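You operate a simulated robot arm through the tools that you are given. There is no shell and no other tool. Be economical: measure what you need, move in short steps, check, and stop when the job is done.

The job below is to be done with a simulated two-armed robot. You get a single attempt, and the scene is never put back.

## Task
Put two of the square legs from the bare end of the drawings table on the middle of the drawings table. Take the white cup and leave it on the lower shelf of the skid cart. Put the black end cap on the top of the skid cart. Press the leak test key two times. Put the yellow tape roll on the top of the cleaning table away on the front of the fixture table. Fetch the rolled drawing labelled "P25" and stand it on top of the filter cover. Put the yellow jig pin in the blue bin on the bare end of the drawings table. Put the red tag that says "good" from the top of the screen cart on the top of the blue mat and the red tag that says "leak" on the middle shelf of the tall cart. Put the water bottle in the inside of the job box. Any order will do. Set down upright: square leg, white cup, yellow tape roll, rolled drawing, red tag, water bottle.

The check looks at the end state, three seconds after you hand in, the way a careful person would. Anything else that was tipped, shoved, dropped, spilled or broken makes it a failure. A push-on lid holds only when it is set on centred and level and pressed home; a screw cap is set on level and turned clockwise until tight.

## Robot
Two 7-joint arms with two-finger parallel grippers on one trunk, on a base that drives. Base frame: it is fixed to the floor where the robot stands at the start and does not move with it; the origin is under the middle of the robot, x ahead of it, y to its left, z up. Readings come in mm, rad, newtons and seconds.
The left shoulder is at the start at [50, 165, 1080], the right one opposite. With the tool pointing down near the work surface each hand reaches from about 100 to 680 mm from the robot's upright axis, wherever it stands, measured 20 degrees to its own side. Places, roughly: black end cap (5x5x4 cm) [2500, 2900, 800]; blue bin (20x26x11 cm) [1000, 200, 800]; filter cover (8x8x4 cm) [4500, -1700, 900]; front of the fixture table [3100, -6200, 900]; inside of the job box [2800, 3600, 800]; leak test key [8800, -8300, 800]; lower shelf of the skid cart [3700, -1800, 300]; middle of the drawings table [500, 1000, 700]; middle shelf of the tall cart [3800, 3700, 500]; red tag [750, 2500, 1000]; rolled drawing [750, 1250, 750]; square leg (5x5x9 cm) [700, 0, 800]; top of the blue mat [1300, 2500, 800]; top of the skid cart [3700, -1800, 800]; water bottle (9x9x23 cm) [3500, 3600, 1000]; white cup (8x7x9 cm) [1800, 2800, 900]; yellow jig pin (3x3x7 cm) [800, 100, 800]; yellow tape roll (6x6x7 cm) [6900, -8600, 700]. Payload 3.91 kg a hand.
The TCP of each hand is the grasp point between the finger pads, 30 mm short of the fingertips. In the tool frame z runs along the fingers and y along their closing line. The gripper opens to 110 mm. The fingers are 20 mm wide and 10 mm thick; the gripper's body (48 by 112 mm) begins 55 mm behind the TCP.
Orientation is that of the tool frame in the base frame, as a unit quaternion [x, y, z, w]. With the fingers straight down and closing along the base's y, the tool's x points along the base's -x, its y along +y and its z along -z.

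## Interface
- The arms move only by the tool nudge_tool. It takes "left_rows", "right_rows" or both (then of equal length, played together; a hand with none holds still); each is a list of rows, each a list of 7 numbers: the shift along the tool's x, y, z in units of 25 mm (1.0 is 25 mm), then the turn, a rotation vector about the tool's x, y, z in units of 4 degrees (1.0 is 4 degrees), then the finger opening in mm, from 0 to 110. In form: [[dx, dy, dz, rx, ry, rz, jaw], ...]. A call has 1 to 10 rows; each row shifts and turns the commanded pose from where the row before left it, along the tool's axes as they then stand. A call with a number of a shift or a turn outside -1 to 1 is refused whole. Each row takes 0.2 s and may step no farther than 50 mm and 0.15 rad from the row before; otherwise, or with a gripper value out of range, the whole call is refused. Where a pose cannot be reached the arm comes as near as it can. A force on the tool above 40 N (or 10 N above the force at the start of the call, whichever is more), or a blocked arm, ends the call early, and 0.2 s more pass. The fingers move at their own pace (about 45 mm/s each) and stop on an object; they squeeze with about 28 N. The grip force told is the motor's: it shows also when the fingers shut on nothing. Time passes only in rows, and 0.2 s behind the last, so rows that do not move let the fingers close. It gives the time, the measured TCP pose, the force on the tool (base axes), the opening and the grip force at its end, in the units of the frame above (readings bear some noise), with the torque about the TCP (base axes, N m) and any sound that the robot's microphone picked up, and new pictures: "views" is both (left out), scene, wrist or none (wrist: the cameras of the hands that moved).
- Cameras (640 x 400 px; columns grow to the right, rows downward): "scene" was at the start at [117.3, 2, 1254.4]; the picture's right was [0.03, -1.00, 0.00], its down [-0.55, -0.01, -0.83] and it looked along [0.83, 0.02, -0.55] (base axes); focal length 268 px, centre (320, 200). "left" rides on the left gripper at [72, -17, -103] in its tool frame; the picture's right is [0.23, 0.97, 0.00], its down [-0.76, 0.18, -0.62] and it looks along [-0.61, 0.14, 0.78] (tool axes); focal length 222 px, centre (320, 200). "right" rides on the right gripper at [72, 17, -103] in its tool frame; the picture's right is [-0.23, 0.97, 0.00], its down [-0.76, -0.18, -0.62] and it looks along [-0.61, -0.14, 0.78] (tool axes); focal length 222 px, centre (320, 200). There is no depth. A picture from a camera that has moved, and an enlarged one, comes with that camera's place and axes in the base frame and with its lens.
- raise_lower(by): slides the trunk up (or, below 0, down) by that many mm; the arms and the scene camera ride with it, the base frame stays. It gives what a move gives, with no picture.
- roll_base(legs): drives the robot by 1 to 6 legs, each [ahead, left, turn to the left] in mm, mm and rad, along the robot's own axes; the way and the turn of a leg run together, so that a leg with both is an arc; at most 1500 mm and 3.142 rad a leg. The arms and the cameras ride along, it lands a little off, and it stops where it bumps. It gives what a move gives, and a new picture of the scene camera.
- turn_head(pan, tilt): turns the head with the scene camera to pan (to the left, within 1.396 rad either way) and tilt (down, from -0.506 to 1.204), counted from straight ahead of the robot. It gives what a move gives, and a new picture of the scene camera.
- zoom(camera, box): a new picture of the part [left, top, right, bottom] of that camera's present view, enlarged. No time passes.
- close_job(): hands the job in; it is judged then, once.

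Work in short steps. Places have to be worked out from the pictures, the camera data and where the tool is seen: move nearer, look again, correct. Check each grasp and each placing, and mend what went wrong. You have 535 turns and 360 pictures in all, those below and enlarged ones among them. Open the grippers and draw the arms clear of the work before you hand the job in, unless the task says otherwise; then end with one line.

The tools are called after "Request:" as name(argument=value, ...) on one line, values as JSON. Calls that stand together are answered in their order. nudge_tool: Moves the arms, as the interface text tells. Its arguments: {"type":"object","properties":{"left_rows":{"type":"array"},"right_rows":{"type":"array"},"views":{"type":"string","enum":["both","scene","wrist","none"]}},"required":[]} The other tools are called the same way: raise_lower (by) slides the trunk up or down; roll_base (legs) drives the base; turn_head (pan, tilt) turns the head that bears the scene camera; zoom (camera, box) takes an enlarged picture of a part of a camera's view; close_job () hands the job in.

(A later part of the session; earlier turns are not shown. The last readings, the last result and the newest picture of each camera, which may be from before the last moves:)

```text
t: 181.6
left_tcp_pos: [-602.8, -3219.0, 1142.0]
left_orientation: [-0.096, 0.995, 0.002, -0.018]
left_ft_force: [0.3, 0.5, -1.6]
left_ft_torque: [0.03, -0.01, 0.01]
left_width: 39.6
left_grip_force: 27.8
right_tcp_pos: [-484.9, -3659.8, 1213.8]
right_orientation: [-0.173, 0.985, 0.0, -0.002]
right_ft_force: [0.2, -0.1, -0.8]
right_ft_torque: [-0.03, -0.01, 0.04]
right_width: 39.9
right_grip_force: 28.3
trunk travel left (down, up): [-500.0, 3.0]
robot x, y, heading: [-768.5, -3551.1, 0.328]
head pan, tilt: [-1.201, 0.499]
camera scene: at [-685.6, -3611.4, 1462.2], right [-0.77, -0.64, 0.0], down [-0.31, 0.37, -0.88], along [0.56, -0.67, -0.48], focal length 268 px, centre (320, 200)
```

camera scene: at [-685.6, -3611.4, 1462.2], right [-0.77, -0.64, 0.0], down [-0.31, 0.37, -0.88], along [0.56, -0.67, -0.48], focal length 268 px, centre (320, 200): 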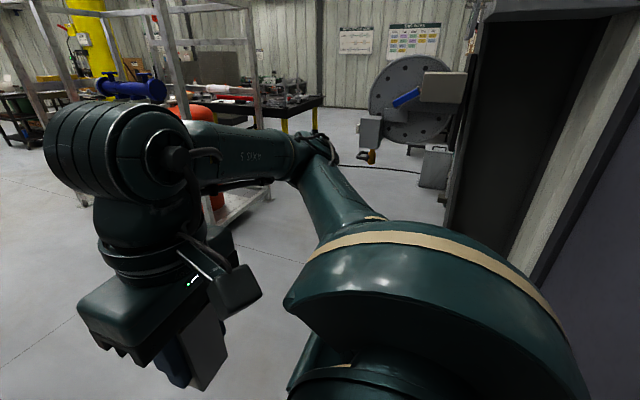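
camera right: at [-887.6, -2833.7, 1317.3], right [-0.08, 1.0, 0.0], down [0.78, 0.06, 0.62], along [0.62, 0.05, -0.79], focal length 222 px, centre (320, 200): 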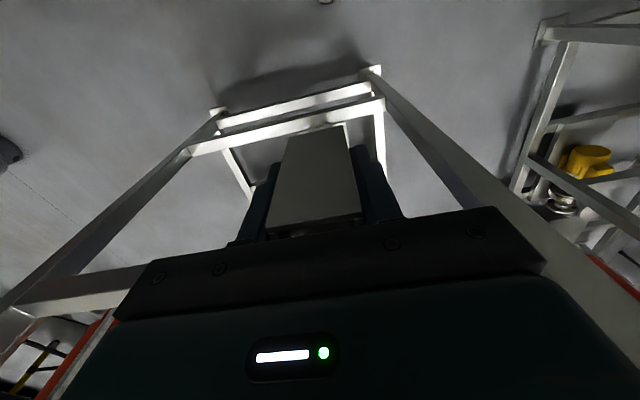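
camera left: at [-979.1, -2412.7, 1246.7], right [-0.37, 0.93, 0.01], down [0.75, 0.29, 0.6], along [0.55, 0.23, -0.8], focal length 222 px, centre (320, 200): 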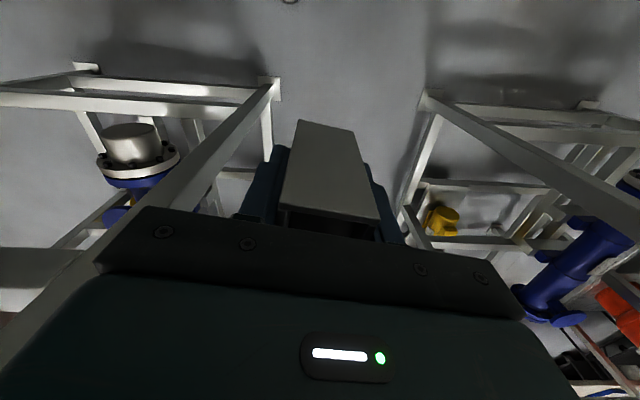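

Past the second rack. I strafe 550 mm more, then look ahead into the open floor.

Request:
roll_base(legs=[[0, -550, 0]])

Request:
turn_head(pan=0, tilt=0.4)

```text
t: 186.9
left_tcp_pos: [-426.3, -3739.4, 1142.9]
left_orientation: [-0.095, 0.995, 0.002, -0.018]
left_ft_force: [-1.2, 0.6, -1.6]
left_ft_torque: [0.03, -0.03, 0.01]
left_width: 40.0
left_grip_force: 28.0
right_tcp_pos: [-310.4, -4179.5, 1212.7]
right_orientation: [-0.17, 0.985, 0.001, -0.002]
right_ft_force: [0.4, -0.3, -0.2]
right_ft_torque: [-0.01, -0.02, 0.01]
right_width: 39.7
right_grip_force: 28.0
trunk travel left (down, up): [-500.0, 3.0]
robot x, y, heading: [-598.4, -4070.1, 0.321]
head pan, tilt: [-1.201, 0.499]
camera scene: at [-511.8, -4130.8, 1462.2], right [-0.77, -0.64, 0.0], down [-0.31, 0.37, -0.88], along [0.56, -0.68, -0.48], focal length 268 px, centre (320, 200)
```

scene: 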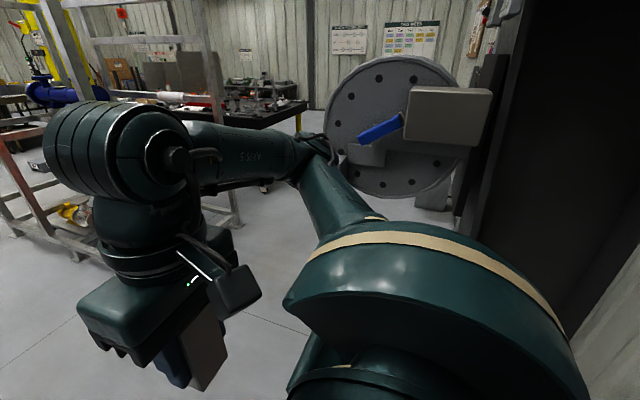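

```text
t: 188.3
left_tcp_pos: [-427.2, -3738.4, 1142.2]
left_orientation: [-0.095, 0.995, 0.002, -0.018]
left_ft_force: [-0.5, -0.1, -1.1]
left_ft_torque: [0.02, -0.03, 0.01]
left_width: 40.0
left_grip_force: 28.2
right_tcp_pos: [-310.1, -4179.5, 1213.9]
right_orientation: [-0.171, 0.985, 0.0, -0.002]
right_ft_force: [1.0, -0.2, -0.6]
right_ft_torque: [0.02, 0.01, 0.02]
right_width: 39.8
right_grip_force: 27.5
trunk travel left (down, up): [-500.0, 3.0]
robot x, y, heading: [-596.0, -4075.5, 0.321]
head pan, tilt: [0.0, 0.4]
camera scene: at [-482.0, -4031.4, 1471.4], right [0.32, -0.95, 0.0], down [-0.37, -0.12, -0.92], along [0.87, 0.29, -0.39], focal length 268 px, centre (320, 200)
```

scene: 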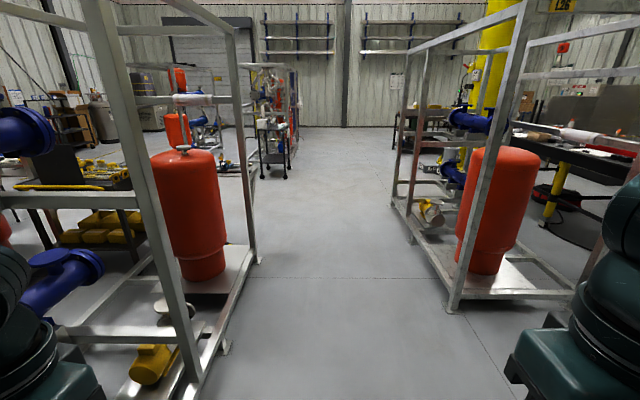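

A wide lane lies ahead into the room. I centre a bit and drive forward 3 m along it.

Request:
roll_base(legs=[[0, -120, 0], [1500, 0, 0], [1500, 0, 0]])

Request:
turn_head(pan=1.0, tilt=0.4)

```text
t: 204.2
left_tcp_pos: [2490.2, -2929.2, 1142.6]
left_orientation: [-0.089, 0.996, 0.002, -0.018]
left_ft_force: [0.0, 0.6, -0.6]
left_ft_torque: [0.0, 0.05, -0.01]
left_width: 39.8
left_grip_force: 28.2
right_tcp_pos: [2601.7, -3371.3, 1214.4]
right_orientation: [-0.165, 0.986, 0.001, -0.003]
right_ft_force: [-0.4, -0.3, -1.2]
right_ft_torque: [0.03, 0.02, 0.01]
right_width: 39.8
right_grip_force: 28.4
trunk travel left (down, up): [-500.0, 3.0]
robot x, y, heading: [2318.1, -3263.1, 0.309]
head pan, tilt: [0.0, 0.4]
camera scene: at [2432.7, -3221.8, 1471.4], right [0.31, -0.95, 0.0], down [-0.37, -0.12, -0.92], along [0.88, 0.28, -0.39], focal length 268 px, centre (320, 200)
```

scene: 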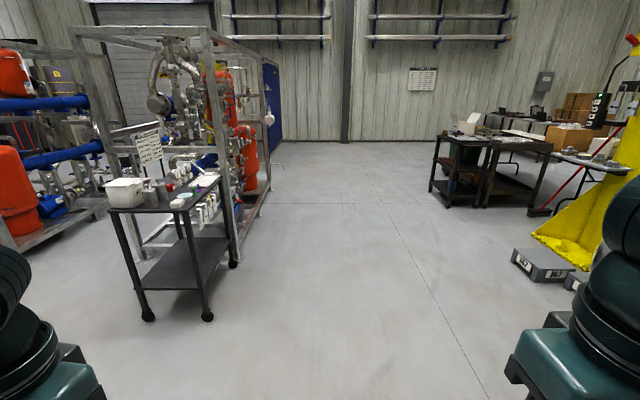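

```text
t: 205.5
left_tcp_pos: [2489.9, -2930.3, 1142.6]
left_orientation: [-0.089, 0.996, 0.002, -0.017]
left_ft_force: [1.3, 0.5, -1.1]
left_ft_torque: [0.0, 0.0, -0.01]
left_width: 39.9
left_grip_force: 28.6
right_tcp_pos: [2603.0, -3371.6, 1213.3]
right_orientation: [-0.165, 0.986, 0.001, -0.003]
right_ft_force: [0.1, -0.5, -1.7]
right_ft_torque: [0.01, 0.01, -0.02]
right_width: 39.8
right_grip_force: 27.8
trunk travel left (down, up): [-500.0, 3.0]
robot x, y, heading: [2317.7, -3259.4, 0.313]
head pan, tilt: [1.0, 0.4]
camera scene: at [2368.3, -3160.6, 1471.4], right [0.97, -0.26, 0.0], down [-0.1, -0.38, -0.92], along [0.24, 0.89, -0.39], focal length 268 px, centre (320, 200)
```

scene: 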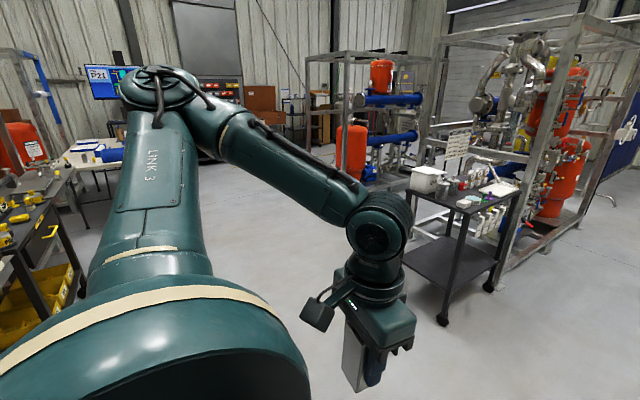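

I go 600 mm further out, turn left and drive 3 m back along the room toward the drawings table's far side.

Request:
roll_base(legs=[[600, 0, 0], [0, 0, 1.575], [1500, 0, 0], [1400, 0, 0]])

Request:
turn_head(pan=0.6, tilt=0.4)

```text
t: 226.2
left_tcp_pos: [1666.2, -154.4, 1142.8]
left_orientation: [0.769, -0.639, 0.012, 0.014]
left_ft_force: [0.0, 0.3, -0.7]
left_ft_torque: [0.03, 0.01, 0.03]
left_width: 40.0
left_grip_force: 28.1
right_tcp_pos: [2106.3, -39.7, 1213.4]
right_orientation: [0.817, -0.577, 0.002, 0.003]
right_ft_force: [-0.6, 0.2, -1.6]
right_ft_torque: [-0.02, -0.03, 0.0]
right_width: 40.0
right_grip_force: 27.8
trunk travel left (down, up): [-500.0, 3.0]
robot x, y, heading: [1993.0, -328.4, 1.888]
head pan, tilt: [1.0, 0.4]
camera scene: at [1896.8, -274.9, 1471.4], right [0.25, 0.97, 0.0], down [0.38, -0.1, -0.92], along [-0.89, 0.23, -0.39], focal length 268 px, centre (320, 200)
```

scene: 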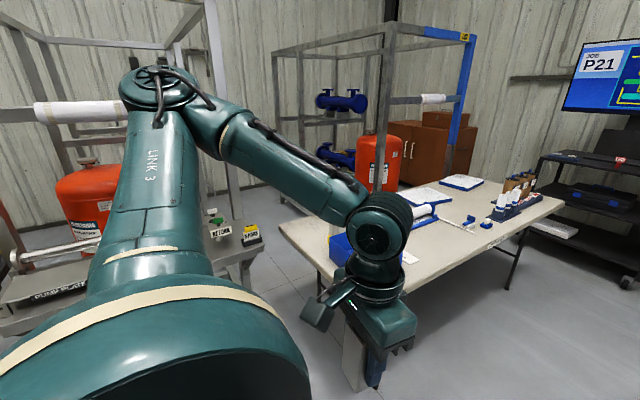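

```text
t: 227.1
left_tcp_pos: [1667.0, -154.5, 1142.4]
left_orientation: [0.77, -0.638, 0.012, 0.015]
left_ft_force: [0.8, -0.4, -1.4]
left_ft_torque: [-0.03, -0.02, 0.01]
left_width: 39.7
left_grip_force: 27.8
right_tcp_pos: [2107.5, -39.3, 1213.7]
right_orientation: [0.817, -0.577, 0.002, 0.002]
right_ft_force: [-0.6, 0.1, -1.3]
right_ft_torque: [-0.03, 0.01, -0.02]
right_width: 39.9
right_grip_force: 28.1
trunk travel left (down, up): [-500.0, 3.0]
robot x, y, heading: [1998.1, -326.4, 1.884]
head pan, tilt: [0.6, 0.4]
camera scene: at [1912.9, -242.1, 1471.4], right [0.61, 0.8, 0.0], down [0.31, -0.24, -0.92], along [-0.73, 0.56, -0.39], focal length 268 px, centre (320, 200)
```

scene: 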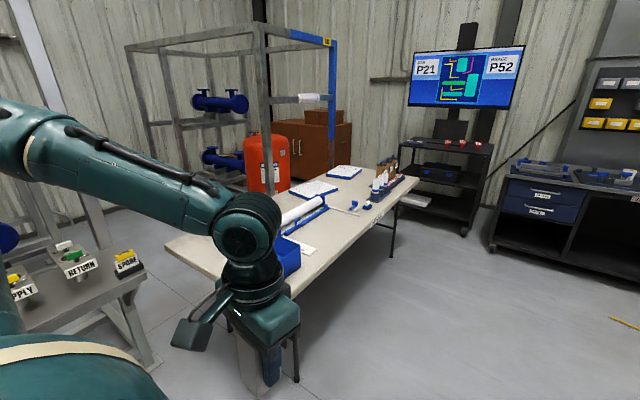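

I drive 1.6 m further and turn left to face the table from its far side.

Request:
roll_base(legs=[[1500, 0, 0], [100, 0, 0], [0, 0, 1.57]])

Request:
turn_head(pan=0, tilt=0.6)

```text
t: 239.1
left_tcp_pos: [1328.9, 858.8, 1141.3]
left_orientation: [0.995, 0.098, 0.018, 0.002]
left_ft_force: [0.4, 0.1, -1.9]
left_ft_torque: [-0.03, 0.01, 0.01]
left_width: 40.0
left_grip_force: 27.9
right_tcp_pos: [1208.6, 1298.6, 1213.6]
right_orientation: [0.985, 0.175, 0.003, 0.001]
right_ft_force: [-0.1, 0.2, -1.7]
right_ft_torque: [-0.01, 0.0, -0.06]
right_width: 39.8
right_grip_force: 28.0
trunk travel left (down, up): [-500.0, 3.0]
robot x, y, heading: [1495.6, 1189.8, -2.813]
head pan, tilt: [0.6, 0.4]
camera scene: at [1411.7, 1106.6, 1471.4], right [-0.8, 0.6, 0.0], down [0.23, 0.31, -0.92], along [-0.55, -0.74, -0.39], focal length 268 px, centre (320, 200)
```

scene: 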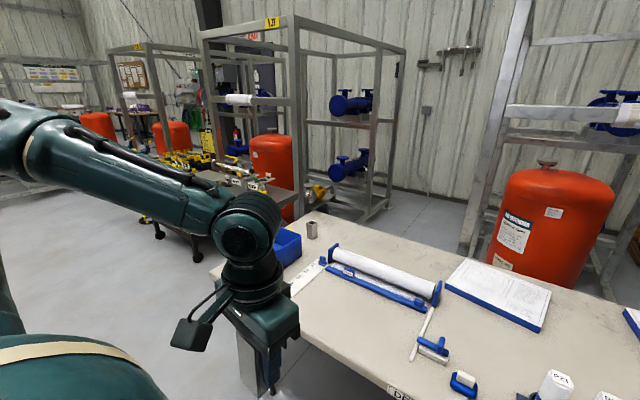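

```text
t: 240.1
left_tcp_pos: [1328.6, 858.3, 1142.0]
left_orientation: [0.995, 0.098, 0.018, 0.002]
left_ft_force: [-0.2, 0.0, -2.3]
left_ft_torque: [0.04, 0.02, -0.02]
left_width: 40.0
left_grip_force: 28.2
right_tcp_pos: [1207.6, 1298.3, 1212.8]
right_orientation: [0.985, 0.175, 0.002, 0.0]
right_ft_force: [0.4, -0.2, -1.3]
right_ft_torque: [0.0, 0.03, 0.0]
right_width: 40.0
right_grip_force: 28.4
trunk travel left (down, up): [-500.0, 3.0]
robot x, y, heading: [1498.1, 1192.1, -2.814]
head pan, tilt: [0.0, 0.6]
camera scene: at [1383.5, 1152.2, 1453.2], right [-0.32, 0.95, 0.0], down [0.53, 0.18, -0.83], along [-0.78, -0.27, -0.56], focal length 268 px, centre (320, 200)
```

scene: 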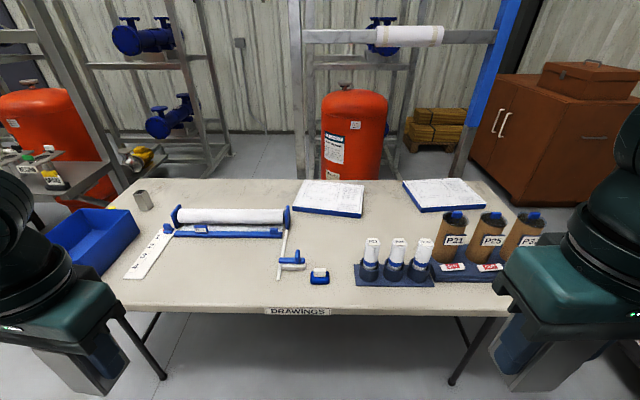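

I have a fine view of the table. I zoom on the roll rack to read labels.

Request:
zoom(camera="scene", box=[270, 170, 560, 330])

```text
2.21 times, centred on (415, 250) of scene
camera zoom: at [1383.5, 1152.2, 1453.2], right [-0.32, 0.95, 0.0], down [0.53, 0.18, -0.83], along [-0.78, -0.27, -0.56], focal length 592 px, centre (110, 90)
```

zoom: 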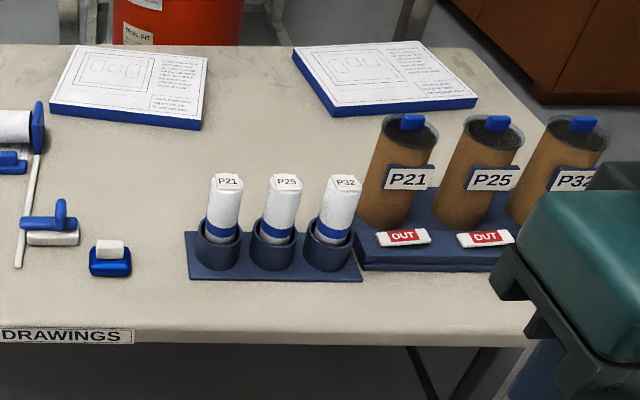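

The white rolls in the blue stand are P21, P25, P32 – P25 is the middle one. Legs go on the bare middle, around (600,980) and (640,870). I lower the trunk and drive toward the table edge.

Request:
raise_lower(by=-280)

Request:
roll_base(legs=[[0, 15, -0.005], [320, 0, 0]])

```text
t: 243.0
left_tcp_pos: [1328.5, 858.4, 862.2]
left_orientation: [0.995, 0.098, 0.018, 0.001]
left_ft_force: [0.1, 0.6, -1.5]
left_ft_torque: [-0.02, 0.01, -0.03]
left_width: 39.9
left_grip_force: 28.0
right_tcp_pos: [1208.1, 1299.3, 933.0]
right_orientation: [0.984, 0.176, 0.003, 0.0]
right_ft_force: [0.2, 0.4, -1.2]
right_ft_torque: [-0.01, 0.01, -0.04]
right_width: 39.9
right_grip_force: 28.2
trunk travel left (down, up): [-220.0, 283.0]
robot x, y, heading: [1493.2, 1192.5, -2.812]
head pan, tilt: [0.0, 0.6]
```

```text
t: 245.5
left_tcp_pos: [1028.3, 744.4, 863.4]
left_orientation: [0.995, 0.096, 0.019, 0.002]
left_ft_force: [-0.5, 0.0, -1.6]
left_ft_torque: [-0.02, -0.01, 0.01]
left_width: 39.6
left_grip_force: 28.0
right_tcp_pos: [910.4, 1183.3, 933.2]
right_orientation: [0.985, 0.172, 0.002, 0.001]
right_ft_force: [0.1, -0.1, -0.7]
right_ft_torque: [0.02, -0.02, 0.02]
right_width: 39.9
right_grip_force: 28.2
trunk travel left (down, up): [-220.0, 283.0]
robot x, y, heading: [1198.8, 1074.0, -2.819]
head pan, tilt: [0.0, 0.6]
camera scene: at [1085.1, 1036.7, 1173.1], right [-0.32, 0.95, 0.0], down [0.54, 0.18, -0.82], along [-0.78, -0.26, -0.57], focal length 268 px, centre (320, 200)
```

scene: 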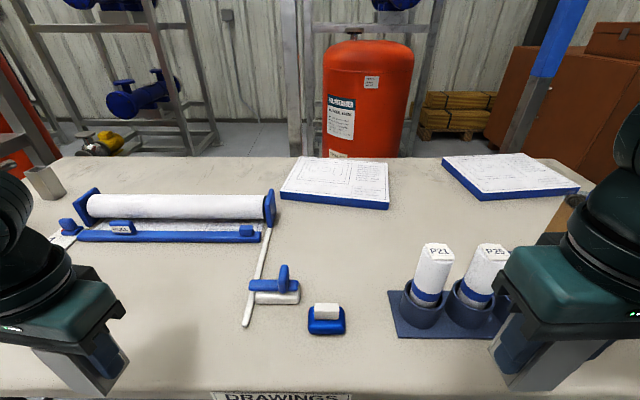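

No contact; I'm 255 mm from the table edge. The right hand first moves up and across toward (600,981).

Request:
nudge_tool(right_rows=[[0, 0.85, -1, 0, 0, 0, 20], [0, 0.85, -1, 0, 0, 0, 20], [-1, 0.85, 0, 0, 0, 0, 20], [-1, 0.85, 0, 0, 0, 0, 20], [-1, 0, 0, 0, 0, 0, 20], [-1, 0, 0, 0, 0, 0, 20], [-1, 0, 0, 0, 0, 0, 20], [-1, 0, 0, 0, 0, 0, 20], [-1, 0, 0, 0, 0, 0, 20], [-1, 0, 0, 0, 0, 0, 20]], views="none")

Request:
nudge_tool(right_rows=[[-1, 0, 0.5, 0, 0, 0, 20], [-1, 0, 0.5, 0, 0, 0, 20], [-1, 0, 0.5, 0, 0, 0, 20], [-1, 0, 0.5, 0, 0, 0, 20], [-1, 0, 0.5, 0, 0, 0, 20], [-1, 0, 0.5, 0, 0, 0, 20]], views="both")

```text
t: 247.7
left_tcp_pos: [1028.6, 743.7, 861.2]
left_orientation: [0.995, 0.095, 0.018, 0.002]
left_ft_force: [-0.4, 0.1, -1.6]
left_ft_torque: [0.01, -0.02, 0.01]
left_width: 40.1
left_grip_force: 28.2
right_tcp_pos: [749.4, 1036.0, 982.5]
right_orientation: [0.985, 0.173, 0.003, 0.001]
right_ft_force: [-0.4, 0.6, -1.6]
right_ft_torque: [-0.01, -0.01, 0.02]
right_width: 39.7
right_grip_force: 28.3
trunk travel left (down, up): [-220.0, 283.0]
robot x, y, heading: [1198.7, 1078.3, -2.819]
head pan, tilt: [0.0, 0.6]
```

```text
t: 249.1
left_tcp_pos: [1028.7, 743.5, 861.9]
left_orientation: [0.995, 0.096, 0.019, 0.002]
left_ft_force: [-0.1, 0.3, -1.3]
left_ft_torque: [0.01, 0.0, -0.01]
left_width: 39.9
left_grip_force: 27.9
right_tcp_pos: [610.2, 984.9, 905.7]
right_orientation: [0.985, 0.174, 0.003, 0.0]
right_ft_force: [0.6, 0.1, -1.8]
right_ft_torque: [0.0, 0.0, -0.01]
right_width: 39.9
right_grip_force: 28.2
trunk travel left (down, up): [-220.0, 283.0]
robot x, y, heading: [1199.1, 1072.9, -2.817]
head pan, tilt: [0.0, 0.6]
camera scene: at [1085.1, 1036.6, 1173.1], right [-0.32, 0.95, 0.0], down [0.54, 0.18, -0.82], along [-0.78, -0.26, -0.57], focal length 268 px, centre (320, 200)
camera right: at [682.3, 994.7, 1010.2], right [0.12, -0.99, 0.0], down [-0.78, -0.09, 0.62], along [-0.62, -0.07, -0.79], focal length 222 px, centre (320, 200)
```

scene: 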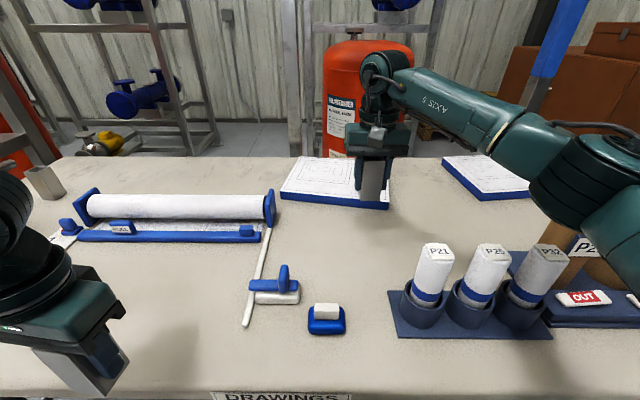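
right: 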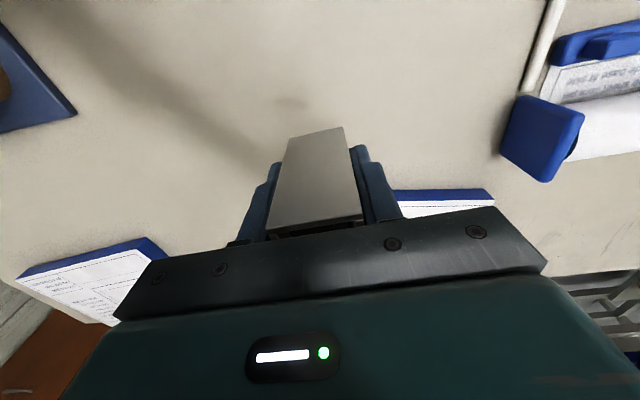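

The leg is over bare table, clear of the pad. I lower to z≈789.

Request:
nudge_tool(right_rows=[[0, 0, 1, 0, 0, 0, 20], [0, 0, 1, 0, 0, 0, 20], [0, 0, 1, 0, 0, 0, 20], [0, 0, 1, 0, 0, 0, 20], [0, 0, 0.45, 0, 0, 0, 20], [0, 0, 0.15, 0, 0, 0, 20], [0, 0, 0.1, 0, 0, 0, 20]], views="none")

```text
t: 250.7
left_tcp_pos: [1028.1, 744.2, 862.5]
left_orientation: [0.995, 0.095, 0.017, 0.002]
left_ft_force: [-0.4, -0.2, -1.8]
left_ft_torque: [0.02, -0.01, 0.01]
left_width: 39.6
left_grip_force: 28.3
right_tcp_pos: [610.7, 986.1, 788.7]
right_orientation: [0.985, 0.172, 0.002, 0.001]
right_ft_force: [0.2, 0.4, -0.4]
right_ft_torque: [0.05, 0.03, -0.03]
right_width: 39.9
right_grip_force: 28.1
trunk travel left (down, up): [-220.0, 283.0]
robot x, y, heading: [1199.8, 1075.8, -2.816]
head pan, tilt: [0.0, 0.6]
```

Force shows the weight is nearly taken; one more small step, then release and rise.

Request:
nudge_tool(right_rows=[[0, 0, 0.08, 0, 0, 0, 20], [0, 0, 0, 0, 0, 0, 45], [0, 0, 0, 0, 0, 0, 70], [0, 0, 0, 0, 0, 0, 80], [0, 0, -1, 0, 0, 0, 80], [0, 0, -1, 0, 0, 0, 80], [0, 0, -1, 0, 0, 0, 80], [0, 0, -1, 0, 0, 0, 80], [0, 0, -1, 0, 0, 0, 80]], views="wrist")

```text
t: 252.7
left_tcp_pos: [1029.4, 743.1, 861.5]
left_orientation: [0.995, 0.096, 0.019, 0.003]
left_ft_force: [-0.4, -0.3, -1.0]
left_ft_torque: [0.0, 0.0, 0.01]
left_width: 40.2
left_grip_force: 26.8
right_tcp_pos: [610.7, 986.1, 914.1]
right_orientation: [0.985, 0.172, 0.001, 0.0]
right_ft_force: [-0.3, 0.0, 0.1]
right_ft_torque: [-0.03, -0.02, -0.02]
right_width: 80.0
right_grip_force: 0.0
trunk travel left (down, up): [-220.0, 283.0]
robot x, y, heading: [1197.8, 1074.1, -2.819]
head pan, tilt: [0.0, 0.6]
camera right: at [683.0, 995.7, 1017.2], right [0.12, -0.99, 0.0], down [-0.78, -0.09, 0.62], along [-0.62, -0.07, -0.78], focal length 222 px, centre (320, 200)
```

right: 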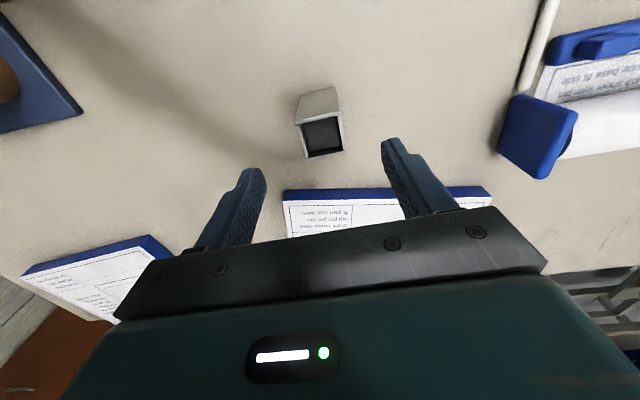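

First leg stands. I retract and raise the right hand, then strafe right 220 mm so the left hand's target falls on its own side.

Request:
nudge_tool(right_rows=[[1, 0, -1, 0, 0, 0, 80], [1, 0, -1, 0, 0, 0, 80], [1, 0, -1, 0, 0, 0, 80], [1, 0, 0, 0, 0, 0, 80], [1, 0, 0, 0, 0, 0, 80], [1, 0, 0, 0, 0, 0, 80], [1, 0, 0, 0, 0, 0, 80], [1, 0, 0, 0, 0, 0, 80], [1, 0, 0, 0, 0, 0, 80]], views="none")

Request:
roll_base(legs=[[0, -220, 0]])

```text
t: 254.7
left_tcp_pos: [1028.9, 743.6, 860.5]
left_orientation: [0.995, 0.096, 0.017, 0.003]
left_ft_force: [1.0, 0.0, -0.4]
left_ft_torque: [-0.01, -0.03, -0.01]
left_width: 39.7
left_grip_force: 28.2
right_tcp_pos: [824.0, 1062.1, 989.0]
right_orientation: [0.985, 0.173, 0.003, 0.001]
right_ft_force: [0.4, -0.5, 0.6]
right_ft_torque: [0.02, 0.01, -0.01]
right_width: 79.8
right_grip_force: 0.1
trunk travel left (down, up): [-220.0, 283.0]
robot x, y, heading: [1197.5, 1075.7, -2.813]
head pan, tilt: [0.0, 0.6]
```

```text
t: 257.3
left_tcp_pos: [958.4, 953.7, 862.1]
left_orientation: [0.995, 0.096, 0.018, 0.002]
left_ft_force: [0.5, 0.2, -1.0]
left_ft_torque: [-0.02, 0.0, -0.01]
left_width: 39.4
left_grip_force: 28.2
right_tcp_pos: [751.7, 1270.5, 988.8]
right_orientation: [0.985, 0.172, 0.003, 0.001]
right_ft_force: [0.4, 0.5, 0.3]
right_ft_torque: [0.01, 0.0, -0.02]
right_width: 80.1
right_grip_force: 0.1
trunk travel left (down, up): [-220.0, 283.0]
robot x, y, heading: [1127.4, 1284.7, -2.819]
head pan, tilt: [0.0, 0.6]
camera scene: at [1014.9, 1246.3, 1173.2], right [-0.32, 0.95, 0.0], down [0.54, 0.18, -0.83], along [-0.78, -0.26, -0.56], focal length 268 px, centre (320, 200)
```

scene: 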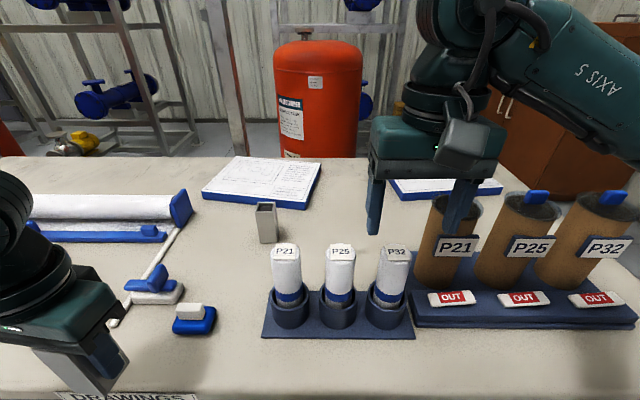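

Left hand carries its leg to about (675,880), over free table between the tools and the first leg.

Request:
nudge_tool(left_rows=[[0, 0, -1, 0, 0, 0, 20], [-1, 0, -1, 0, 0, 0, 20], [-1, 0.1, 0, 0, 0, 0, 20], [-1, 0.1, 0, 0, 0, 0, 20], [-1, 0.1, 0, 0, 0, 0, 20], [-1, 0.1, 0, 0, 0, 0, 20], [-1, 0.1, 0, 0, 0, 0, 20], [-1, 0.1, 0, 0, 0, 0, 20], [-1, 0.1, 0, 0, 0, 0, 20], [-1, 0.05, 0, 0, 0, 0, 20]], views="none")

Request:
nudge_tool(left_rows=[[-1, 0, 0, 0, 0, 0, 20], [-1, 0, 0.5, 0, 0, 0, 20], [-0.66, 0, 0.5, 0, 0, 0, 20]], views="both")

```text
t: 259.5
left_tcp_pos: [738.6, 890.4, 904.3]
left_orientation: [0.995, 0.096, 0.019, 0.001]
left_ft_force: [0.7, -0.7, -1.2]
left_ft_torque: [-0.01, 0.05, -0.01]
left_width: 40.0
left_grip_force: 28.6
right_tcp_pos: [751.1, 1270.6, 988.0]
right_orientation: [0.985, 0.173, 0.002, 0.001]
right_ft_force: [-0.2, -0.4, 0.3]
right_ft_torque: [0.0, 0.0, 0.02]
right_width: 80.0
right_grip_force: 0.0
trunk travel left (down, up): [-220.0, 283.0]
robot x, y, heading: [1129.3, 1284.8, -2.822]
head pan, tilt: [0.0, 0.6]
```

```text
t: 260.3
left_tcp_pos: [678.1, 876.5, 877.3]
left_orientation: [0.995, 0.096, 0.017, 0.003]
left_ft_force: [-0.2, 0.5, -0.9]
left_ft_torque: [0.0, -0.02, 0.03]
left_width: 39.6
left_grip_force: 27.6
left hand out of reach, approached as far as the arm can: row 3
right_tcp_pos: [752.8, 1271.0, 988.6]
right_orientation: [0.985, 0.172, 0.003, 0.001]
right_ft_force: [-0.2, 0.0, -0.4]
right_ft_torque: [0.0, 0.0, 0.01]
right_width: 79.9
right_grip_force: 0.0
trunk travel left (down, up): [-220.0, 283.0]
robot x, y, heading: [1127.9, 1285.5, -2.818]
head pan, tilt: [0.0, 0.6]
camera scene: at [1014.9, 1246.1, 1173.2], right [-0.32, 0.95, 0.0], down [0.54, 0.18, -0.82], along [-0.78, -0.26, -0.57], focal length 268 px, centre (320, 200)
camera left: at [742.1, 907.3, 981.2], right [0.41, -0.91, 0.01], down [-0.73, -0.32, 0.6], along [-0.54, -0.25, -0.8], focal length 222 px, centre (320, 200)
```

scene: 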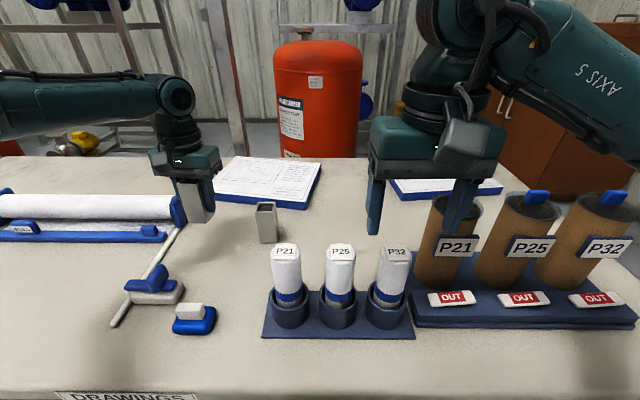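
left: 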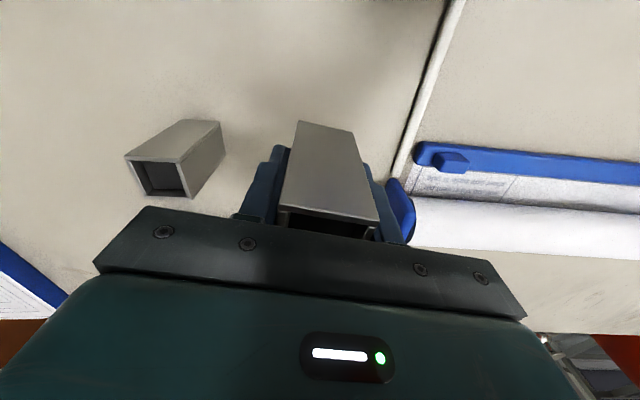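

Clear spot. I level the 2° tilt of the left hand while lowering to the table.

Request:
nudge_tool(left_rows=[[0, 0, 1, 0.1, -0.51, 0, 20], [0, 0, 1, 0, 0, 0, 20], [0, 0, 1, 0, 0, 0, 20], [0, 0, 0.25, 0, 0, 0, 20], [0, 0, 0, 0, 0, 0, 20]], views="none")

```text
t: 261.5
left_tcp_pos: [688.4, 875.7, 799.9]
left_orientation: [0.995, 0.096, 0.0, -0.001]
left_ft_force: [-0.3, 1.0, -1.4]
left_ft_torque: [-0.02, 0.02, 0.01]
left_width: 39.8
left_grip_force: 28.3
left hand out of reach, approached as far as the arm can: row 3
right_tcp_pos: [751.9, 1269.9, 988.2]
right_orientation: [0.985, 0.172, 0.003, 0.0]
right_ft_force: [0.6, 0.2, -0.2]
right_ft_torque: [0.01, 0.04, 0.01]
right_width: 79.9
right_grip_force: 0.0
trunk travel left (down, up): [-220.0, 283.0]
robot x, y, heading: [1127.0, 1282.6, -2.817]
head pan, tilt: [0.0, 0.6]
```

Level now; the last 11 mm down with small steps.

Request:
nudge_tool(left_rows=[[0.1, 0, 0.3, 0, 0, 0, 20], [0, 0, 0.12, 0, 0, 0, 20], [0, 0, 0, 0, 0, 0, 20]], views="none")

```text
t: 262.3
left_tcp_pos: [693.8, 877.8, 789.3]
left_orientation: [0.995, 0.096, -0.001, -0.001]
left_ft_force: [-0.1, 0.0, -2.2]
left_ft_torque: [-0.03, -0.04, 0.0]
left_width: 39.9
left_grip_force: 27.4
left hand out of reach, approached as far as the arm can: row 2
right_tcp_pos: [750.9, 1271.7, 988.1]
right_orientation: [0.985, 0.172, 0.003, 0.001]
right_ft_force: [0.5, 0.2, -0.9]
right_ft_torque: [0.01, 0.04, -0.03]
right_width: 80.1
right_grip_force: 0.1
trunk travel left (down, up): [-220.0, 283.0]
robot x, y, heading: [1129.8, 1284.3, -2.82]
head pan, tilt: [0.0, 0.6]
```

Not clearly in contact; two more millimetre steps with a slight pull back from the reach limit.

Request:
nudge_tool(left_rows=[[0.1, 0, 0.06, 0, 0, 0, 20], [0.1, 0, 0.06, 0, 0, 0, 20], [0, 0, 0, 0, 0, 0, 20]], views="wrist")

```text
t: 263.1
left_tcp_pos: [697.2, 876.6, 788.2]
left_orientation: [0.995, 0.096, -0.003, 0.0]
left_ft_force: [-3.9, -1.6, 10.5]
left_ft_torque: [-0.01, 0.01, -0.01]
left_width: 39.6
left_grip_force: 28.5
right_tcp_pos: [751.9, 1271.5, 989.0]
right_orientation: [0.985, 0.171, 0.002, 0.001]
right_ft_force: [-0.6, 0.5, -1.5]
right_ft_torque: [-0.03, 0.01, -0.01]
right_width: 80.0
right_grip_force: 0.0
trunk travel left (down, up): [-220.0, 283.0]
robot x, y, heading: [1128.2, 1284.0, -2.821]
head pan, tilt: [0.0, 0.6]
camera left: at [765.8, 907.9, 890.8], right [0.41, -0.91, 0.0], down [-0.71, -0.32, 0.63], along [-0.57, -0.26, -0.78], focal length 222 px, centre (320, 200)
```

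left: 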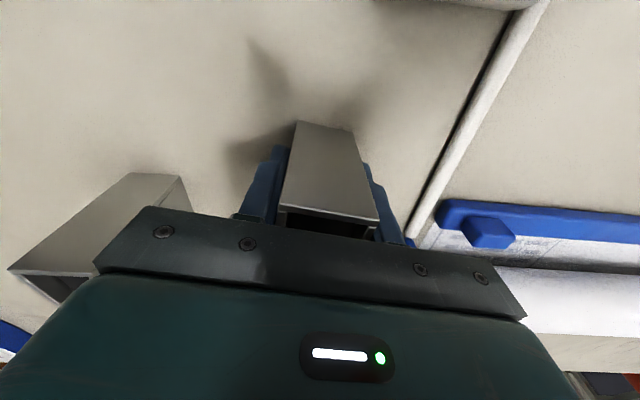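

Contact (10 N up). Release and rise, then retract.

Request:
nudge_tool(left_rows=[[0, 0, -0.03, 0, 0, 0, 45], [0, 0, 0, 0, 0, 0, 66], [0, 0, 0, 0, 0, 0, 66], [0, 0, -1, 0, 0, 0, 66], [0, 0, -1, 0, 0, 0, 66], [0, 0, -1, 0, 0, 0, 66], [0, 0, -1, 0, 0, 0, 66], [1, 0, -1, 0, 0, 0, 80], [1, 0, 0, 0, 0, 0, 80], [1, 0, 0, 0, 0, 0, 80]], views="both")

```text
t: 265.3
left_tcp_pos: [771.5, 892.1, 913.1]
left_orientation: [0.995, 0.096, -0.001, -0.001]
left_ft_force: [0.3, -0.9, 0.8]
left_ft_torque: [-0.01, 0.03, -0.02]
left_width: 79.9
left_grip_force: 0.1
right_tcp_pos: [751.1, 1271.5, 988.2]
right_orientation: [0.985, 0.172, 0.002, 0.001]
right_ft_force: [0.1, 0.4, -0.7]
right_ft_torque: [0.0, 0.02, 0.02]
right_width: 79.9
right_grip_force: 0.0
trunk travel left (down, up): [-220.0, 283.0]
robot x, y, heading: [1130.3, 1285.8, -2.815]
head pan, tilt: [0.0, 0.6]
camera scene: at [1015.1, 1246.2, 1173.2], right [-0.32, 0.95, 0.0], down [0.54, 0.18, -0.83], along [-0.78, -0.26, -0.56], focal length 268 px, centre (320, 200)
camera left: at [839.5, 922.1, 1014.8], right [0.41, -0.91, 0.0], down [-0.71, -0.32, 0.62], along [-0.57, -0.25, -0.78], focal length 222 px, centre (320, 200)
```

scene: 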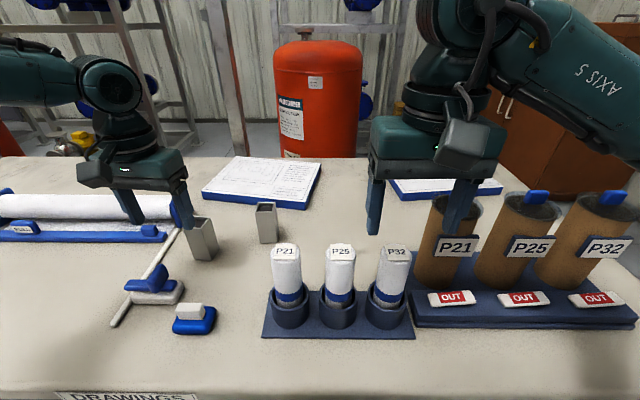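
left: 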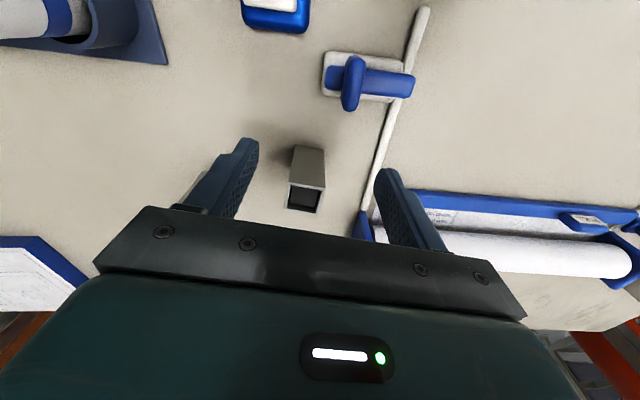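

Both legs stand on the middle of the table. Next the yellow pin: I retract the hands, back off, strafe left to the bare end and approach so the right hand can reach it.

Request:
nudge_tool(left_rows=[[1, 0, -1, 0, 0, 0, 80], [1, 0, -1, 0, 0, 0, 80], [1, 0, 0, 0, 0, 0, 80], [1, 0, 0, 0, 0, 0, 80], [1, 0, 0, 0, 0, 0, 80]], right_rows=[[1, 0, 0, 0, 0, 0, 80], [1, 0, 0, 0, 0, 0, 80], [1, 0, 0, 0, 0, 0, 80], [1, 0, 0, 0, 0, 0, 80], [0, 0, 0, 0, 0, 0, 80]], views="none")

Request:
roll_base(legs=[[-250, 0, 0], [0, 1210, 0]])

```text
t: 266.5
left_tcp_pos: [893.0, 916.2, 962.7]
left_orientation: [0.995, 0.096, 0.0, 0.0]
left_ft_force: [0.2, 0.1, -0.1]
left_ft_torque: [-0.01, 0.01, -0.01]
left_width: 80.1
left_grip_force: 0.0
right_tcp_pos: [845.8, 1306.2, 988.6]
right_orientation: [0.985, 0.172, 0.002, 0.0]
right_ft_force: [0.3, -0.6, 0.4]
right_ft_torque: [0.04, 0.03, 0.04]
right_width: 80.0
right_grip_force: 0.0
trunk travel left (down, up): [-220.0, 283.0]
robot x, y, heading: [1127.2, 1282.7, -2.818]
head pan, tilt: [0.0, 0.6]
```

```text
t: 278.8
left_tcp_pos: [1528.7, -152.9, 962.8]
left_orientation: [0.995, 0.101, 0.0, 0.001]
left_ft_force: [0.1, -0.1, 1.2]
left_ft_torque: [-0.03, 0.0, 0.03]
left_width: 80.2
left_grip_force: 0.0
right_tcp_pos: [1477.2, 237.9, 988.9]
right_orientation: [0.984, 0.175, 0.003, 0.0]
right_ft_force: [-0.3, 0.3, -0.4]
right_ft_torque: [-0.01, -0.02, -0.02]
right_width: 80.1
right_grip_force: 0.1
trunk travel left (down, up): [-220.0, 283.0]
robot x, y, heading: [1761.5, 218.3, -2.813]
head pan, tilt: [0.0, 0.6]
camera scene: at [1646.7, 179.4, 1173.2], right [-0.33, 0.94, 0.0], down [0.53, 0.18, -0.83], along [-0.78, -0.27, -0.56], focal length 268 px, centre (320, 200)
```

scene: 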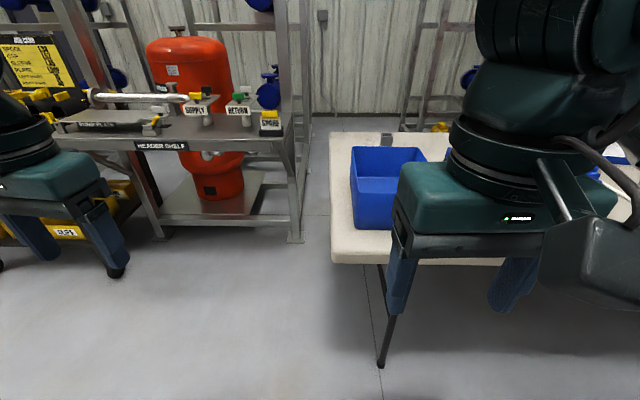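

I drive 300 mm closer to the corner of the table; the bin and pin are then in the right hand's range.

Request:
roll_base(legs=[[300, 20, 0]])

Request:
nudge_tool(right_rows=[[-1, 0.6, 0, 0, 0, 0, 80], [-1, 0.6, 0, 0, 0, 0, 80], [-1, 0.6, 0, 0, 0, 0, 80], [-1, 0.6, 0, 0, 0, 0, 80], [-1, 0, 0, 0, 0, 0, 60], [-1, 0, 0, 0, 0, 0, 60], [-1, 0, 0, 0, 0, 0, 60], [-1, 0, 0, 0, 0, 0, 60]], views="both")

```text
t: 280.9
left_tcp_pos: [1251.6, -269.1, 962.4]
left_orientation: [0.995, 0.101, 0.001, 0.0]
left_ft_force: [-0.7, 0.0, -0.5]
left_ft_torque: [-0.02, -0.02, -0.01]
left_width: 80.1
left_grip_force: 0.0
right_tcp_pos: [1199.9, 119.9, 989.2]
right_orientation: [0.984, 0.177, 0.002, 0.0]
right_ft_force: [0.2, 0.0, -0.7]
right_ft_torque: [-0.01, 0.01, -0.03]
right_width: 80.1
right_grip_force: 0.1
trunk travel left (down, up): [-220.0, 283.0]
robot x, y, heading: [1485.7, 102.5, -2.806]
head pan, tilt: [0.0, 0.6]
camera scene: at [1370.6, 62.4, 1173.1], right [-0.33, 0.94, 0.0], down [0.53, 0.19, -0.82], along [-0.78, -0.27, -0.57], focal length 268 px, centre (320, 200)
```

scene: 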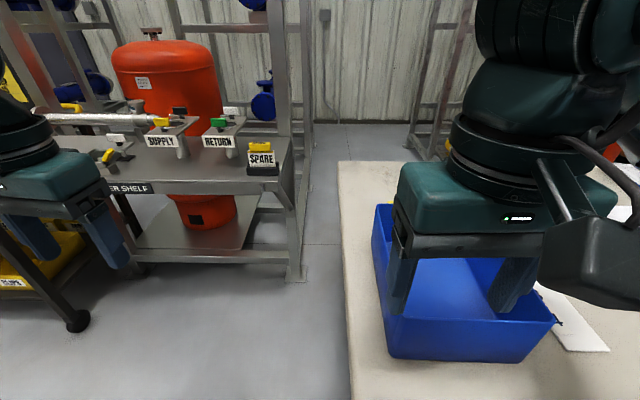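

```text
t: 282.6
left_tcp_pos: [1253.0, -268.8, 962.8]
left_orientation: [0.995, 0.102, 0.0, 0.0]
left_ft_force: [-0.3, -0.1, 0.7]
left_ft_torque: [0.0, 0.02, 0.02]
left_width: 80.1
left_grip_force: 0.1
right_tcp_pos: [1032.5, -6.4, 989.4]
right_orientation: [0.984, 0.177, 0.003, 0.0]
right_ft_force: [-0.8, 0.1, 0.5]
right_ft_torque: [-0.01, 0.01, 0.02]
right_width: 60.1
right_grip_force: 0.2
trunk travel left (down, up): [-220.0, 283.0]
robot x, y, heading: [1481.2, 102.6, -2.806]
head pan, tilt: [0.0, 0.6]
camera scene: at [1370.7, 62.4, 1173.2], right [-0.33, 0.94, 0.0], down [0.53, 0.19, -0.82], along [-0.78, -0.27, -0.57], focal length 268 px, centre (320, 200)
camera right: at [1105.7, 4.3, 1091.3], right [0.13, -0.99, 0.0], down [-0.78, -0.1, 0.62], along [-0.61, -0.08, -0.79], focal length 222 px, centre (320, 200)
```

scene: 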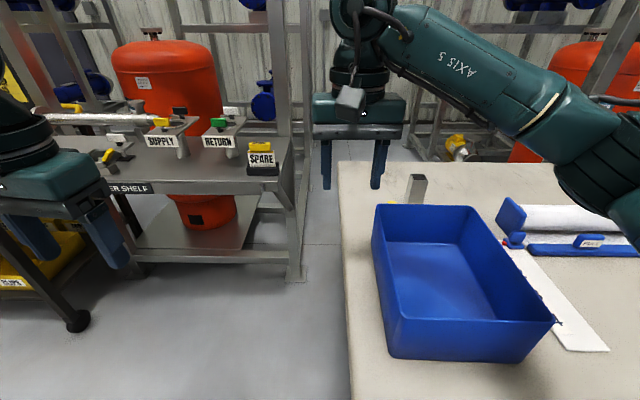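
right: 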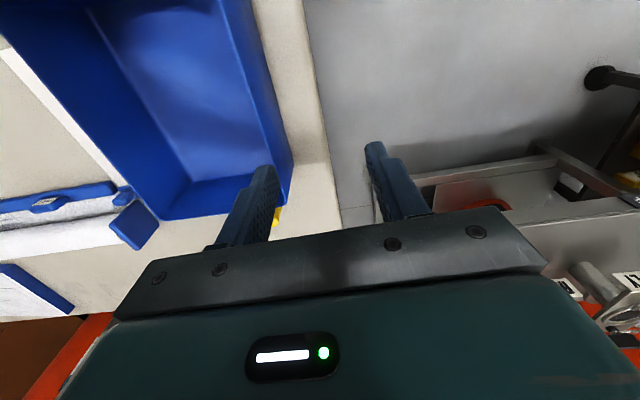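

Pin located at ≈(820,48). I sidestep left 60 mm (to keep clear of the table leg) and go 40 mm closer.

Request:
roll_base(legs=[[0, 60, -0.01], [45, 0, 0]])

Request:
nudge_tool(right_rows=[[-1, -0.7, 0, 0, 0, 0, 60], [-1, -0.7, 0, 0, 0, 0, 60], [-1, -0.7, 0, 0, 0, 0, 60], [-1, -0.7, 0.5, 0, 0, 0, 60], [-1, 0, 1, 0, 0, 0, 60]], views="both")

```text
t: 284.4
left_tcp_pos: [1226.3, -338.4, 962.1]
left_orientation: [0.995, 0.095, 0.0, 0.001]
left_ft_force: [0.1, 0.2, 0.5]
left_ft_torque: [0.0, -0.05, 0.0]
left_width: 80.1
left_grip_force: 0.1
right_tcp_pos: [1009.0, -73.0, 987.1]
right_orientation: [0.985, 0.172, 0.004, 0.001]
right_ft_force: [-0.8, 0.0, -0.6]
right_ft_torque: [0.0, 0.0, -0.01]
right_width: 60.0
right_grip_force: 0.0
trunk travel left (down, up): [-220.0, 283.0]
robot x, y, heading: [1461.3, 33.1, -2.82]
head pan, tilt: [0.0, 0.6]
camera scene: at [1347.2, -8.0, 1173.1], right [-0.32, 0.95, 0.0], down [0.54, 0.18, -0.82], along [-0.78, -0.26, -0.57], focal length 268 px, centre (320, 200)
```

scene: 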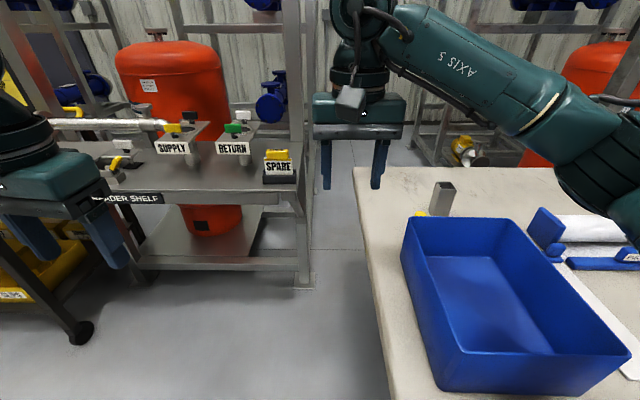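

```text
t: 285.6
left_tcp_pos: [1227.1, -338.9, 962.4]
left_orientation: [0.995, 0.097, 0.0, 0.0]
left_ft_force: [0.5, 0.4, -0.6]
left_ft_torque: [-0.01, 0.0, -0.02]
left_width: 80.1
left_grip_force: 0.0
right_tcp_pos: [869.5, -50.1, 949.2]
right_orientation: [0.985, 0.173, 0.002, 0.0]
right_ft_force: [-0.8, 0.2, 0.1]
right_ft_torque: [-0.03, -0.01, 0.0]
right_width: 60.0
right_grip_force: 0.1
trunk travel left (down, up): [-220.0, 283.0]
robot x, y, heading: [1457.6, 26.6, -2.821]
head pan, tilt: [0.0, 0.6]
camera scene: at [1347.4, -8.0, 1173.2], right [-0.32, 0.95, 0.0], down [0.54, 0.18, -0.82], along [-0.78, -0.26, -0.57], focal length 268 px, centre (320, 200)
camera right: at [941.6, -40.4, 1053.0], right [0.12, -0.99, 0.0], down [-0.78, -0.09, 0.62], along [-0.62, -0.07, -0.78], focal length 222 px, centre (320, 200)
```

scene: 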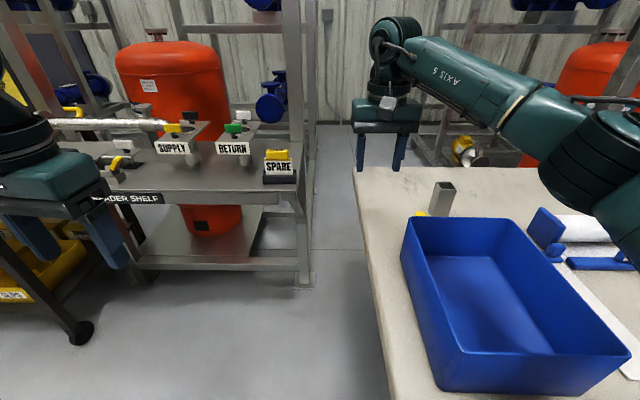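
right: 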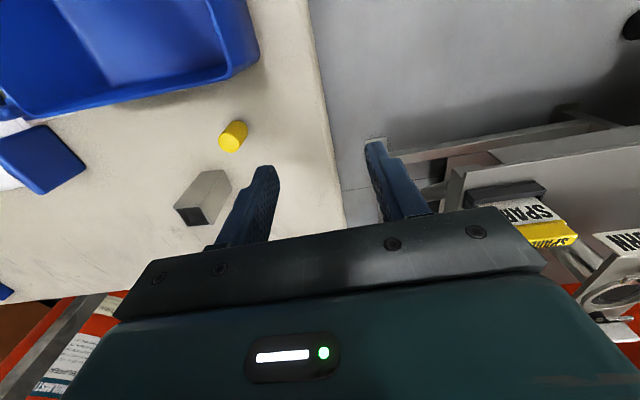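

Pin measured at (817,55). I shift over it at height and re-check.

Request:
nudge_tool(right_rows=[[-0.14, -0.93, 0.4, 0, 0, 0, 60], [-0.14, -0.93, 0.4, 0, 0, 0, 60], [-0.14, -0.93, 0.4, 0, 0, 0, 60], [-0.14, -0.93, 0.4, 0, 0, 0, 60], [0, -0.93, 0.4, 0, 0, 0, 60]], views="wrist")

```text
t: 286.8
left_tcp_pos: [1227.1, -338.9, 961.8]
left_orientation: [0.995, 0.095, -0.001, 0.0]
left_ft_force: [0.5, 0.1, 0.6]
left_ft_torque: [0.0, 0.0, -0.01]
left_width: 80.0
left_grip_force: 0.1
right_tcp_pos: [816.7, 54.2, 899.3]
right_orientation: [0.985, 0.173, 0.001, 0.001]
right_ft_force: [-0.3, -0.6, -0.3]
right_ft_torque: [0.01, 0.04, -0.03]
right_width: 59.9
right_grip_force: 0.1
trunk travel left (down, up): [-220.0, 283.0]
robot x, y, heading: [1462.7, 31.0, -2.818]
head pan, tilt: [0.0, 0.6]
camera right: at [889.1, 64.8, 1003.1], right [0.12, -0.99, 0.0], down [-0.78, -0.09, 0.62], along [-0.62, -0.07, -0.78], focal length 222 px, centre (320, 200)
```

right: 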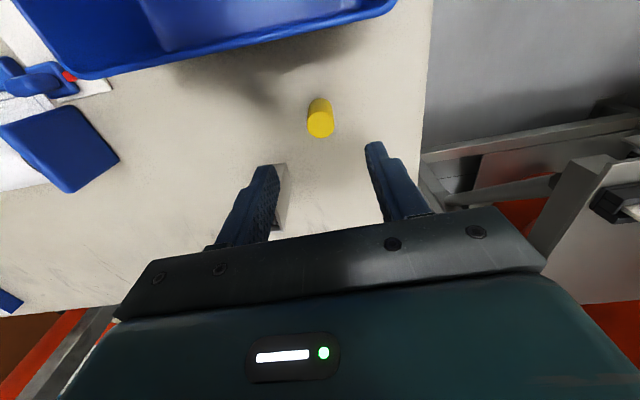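

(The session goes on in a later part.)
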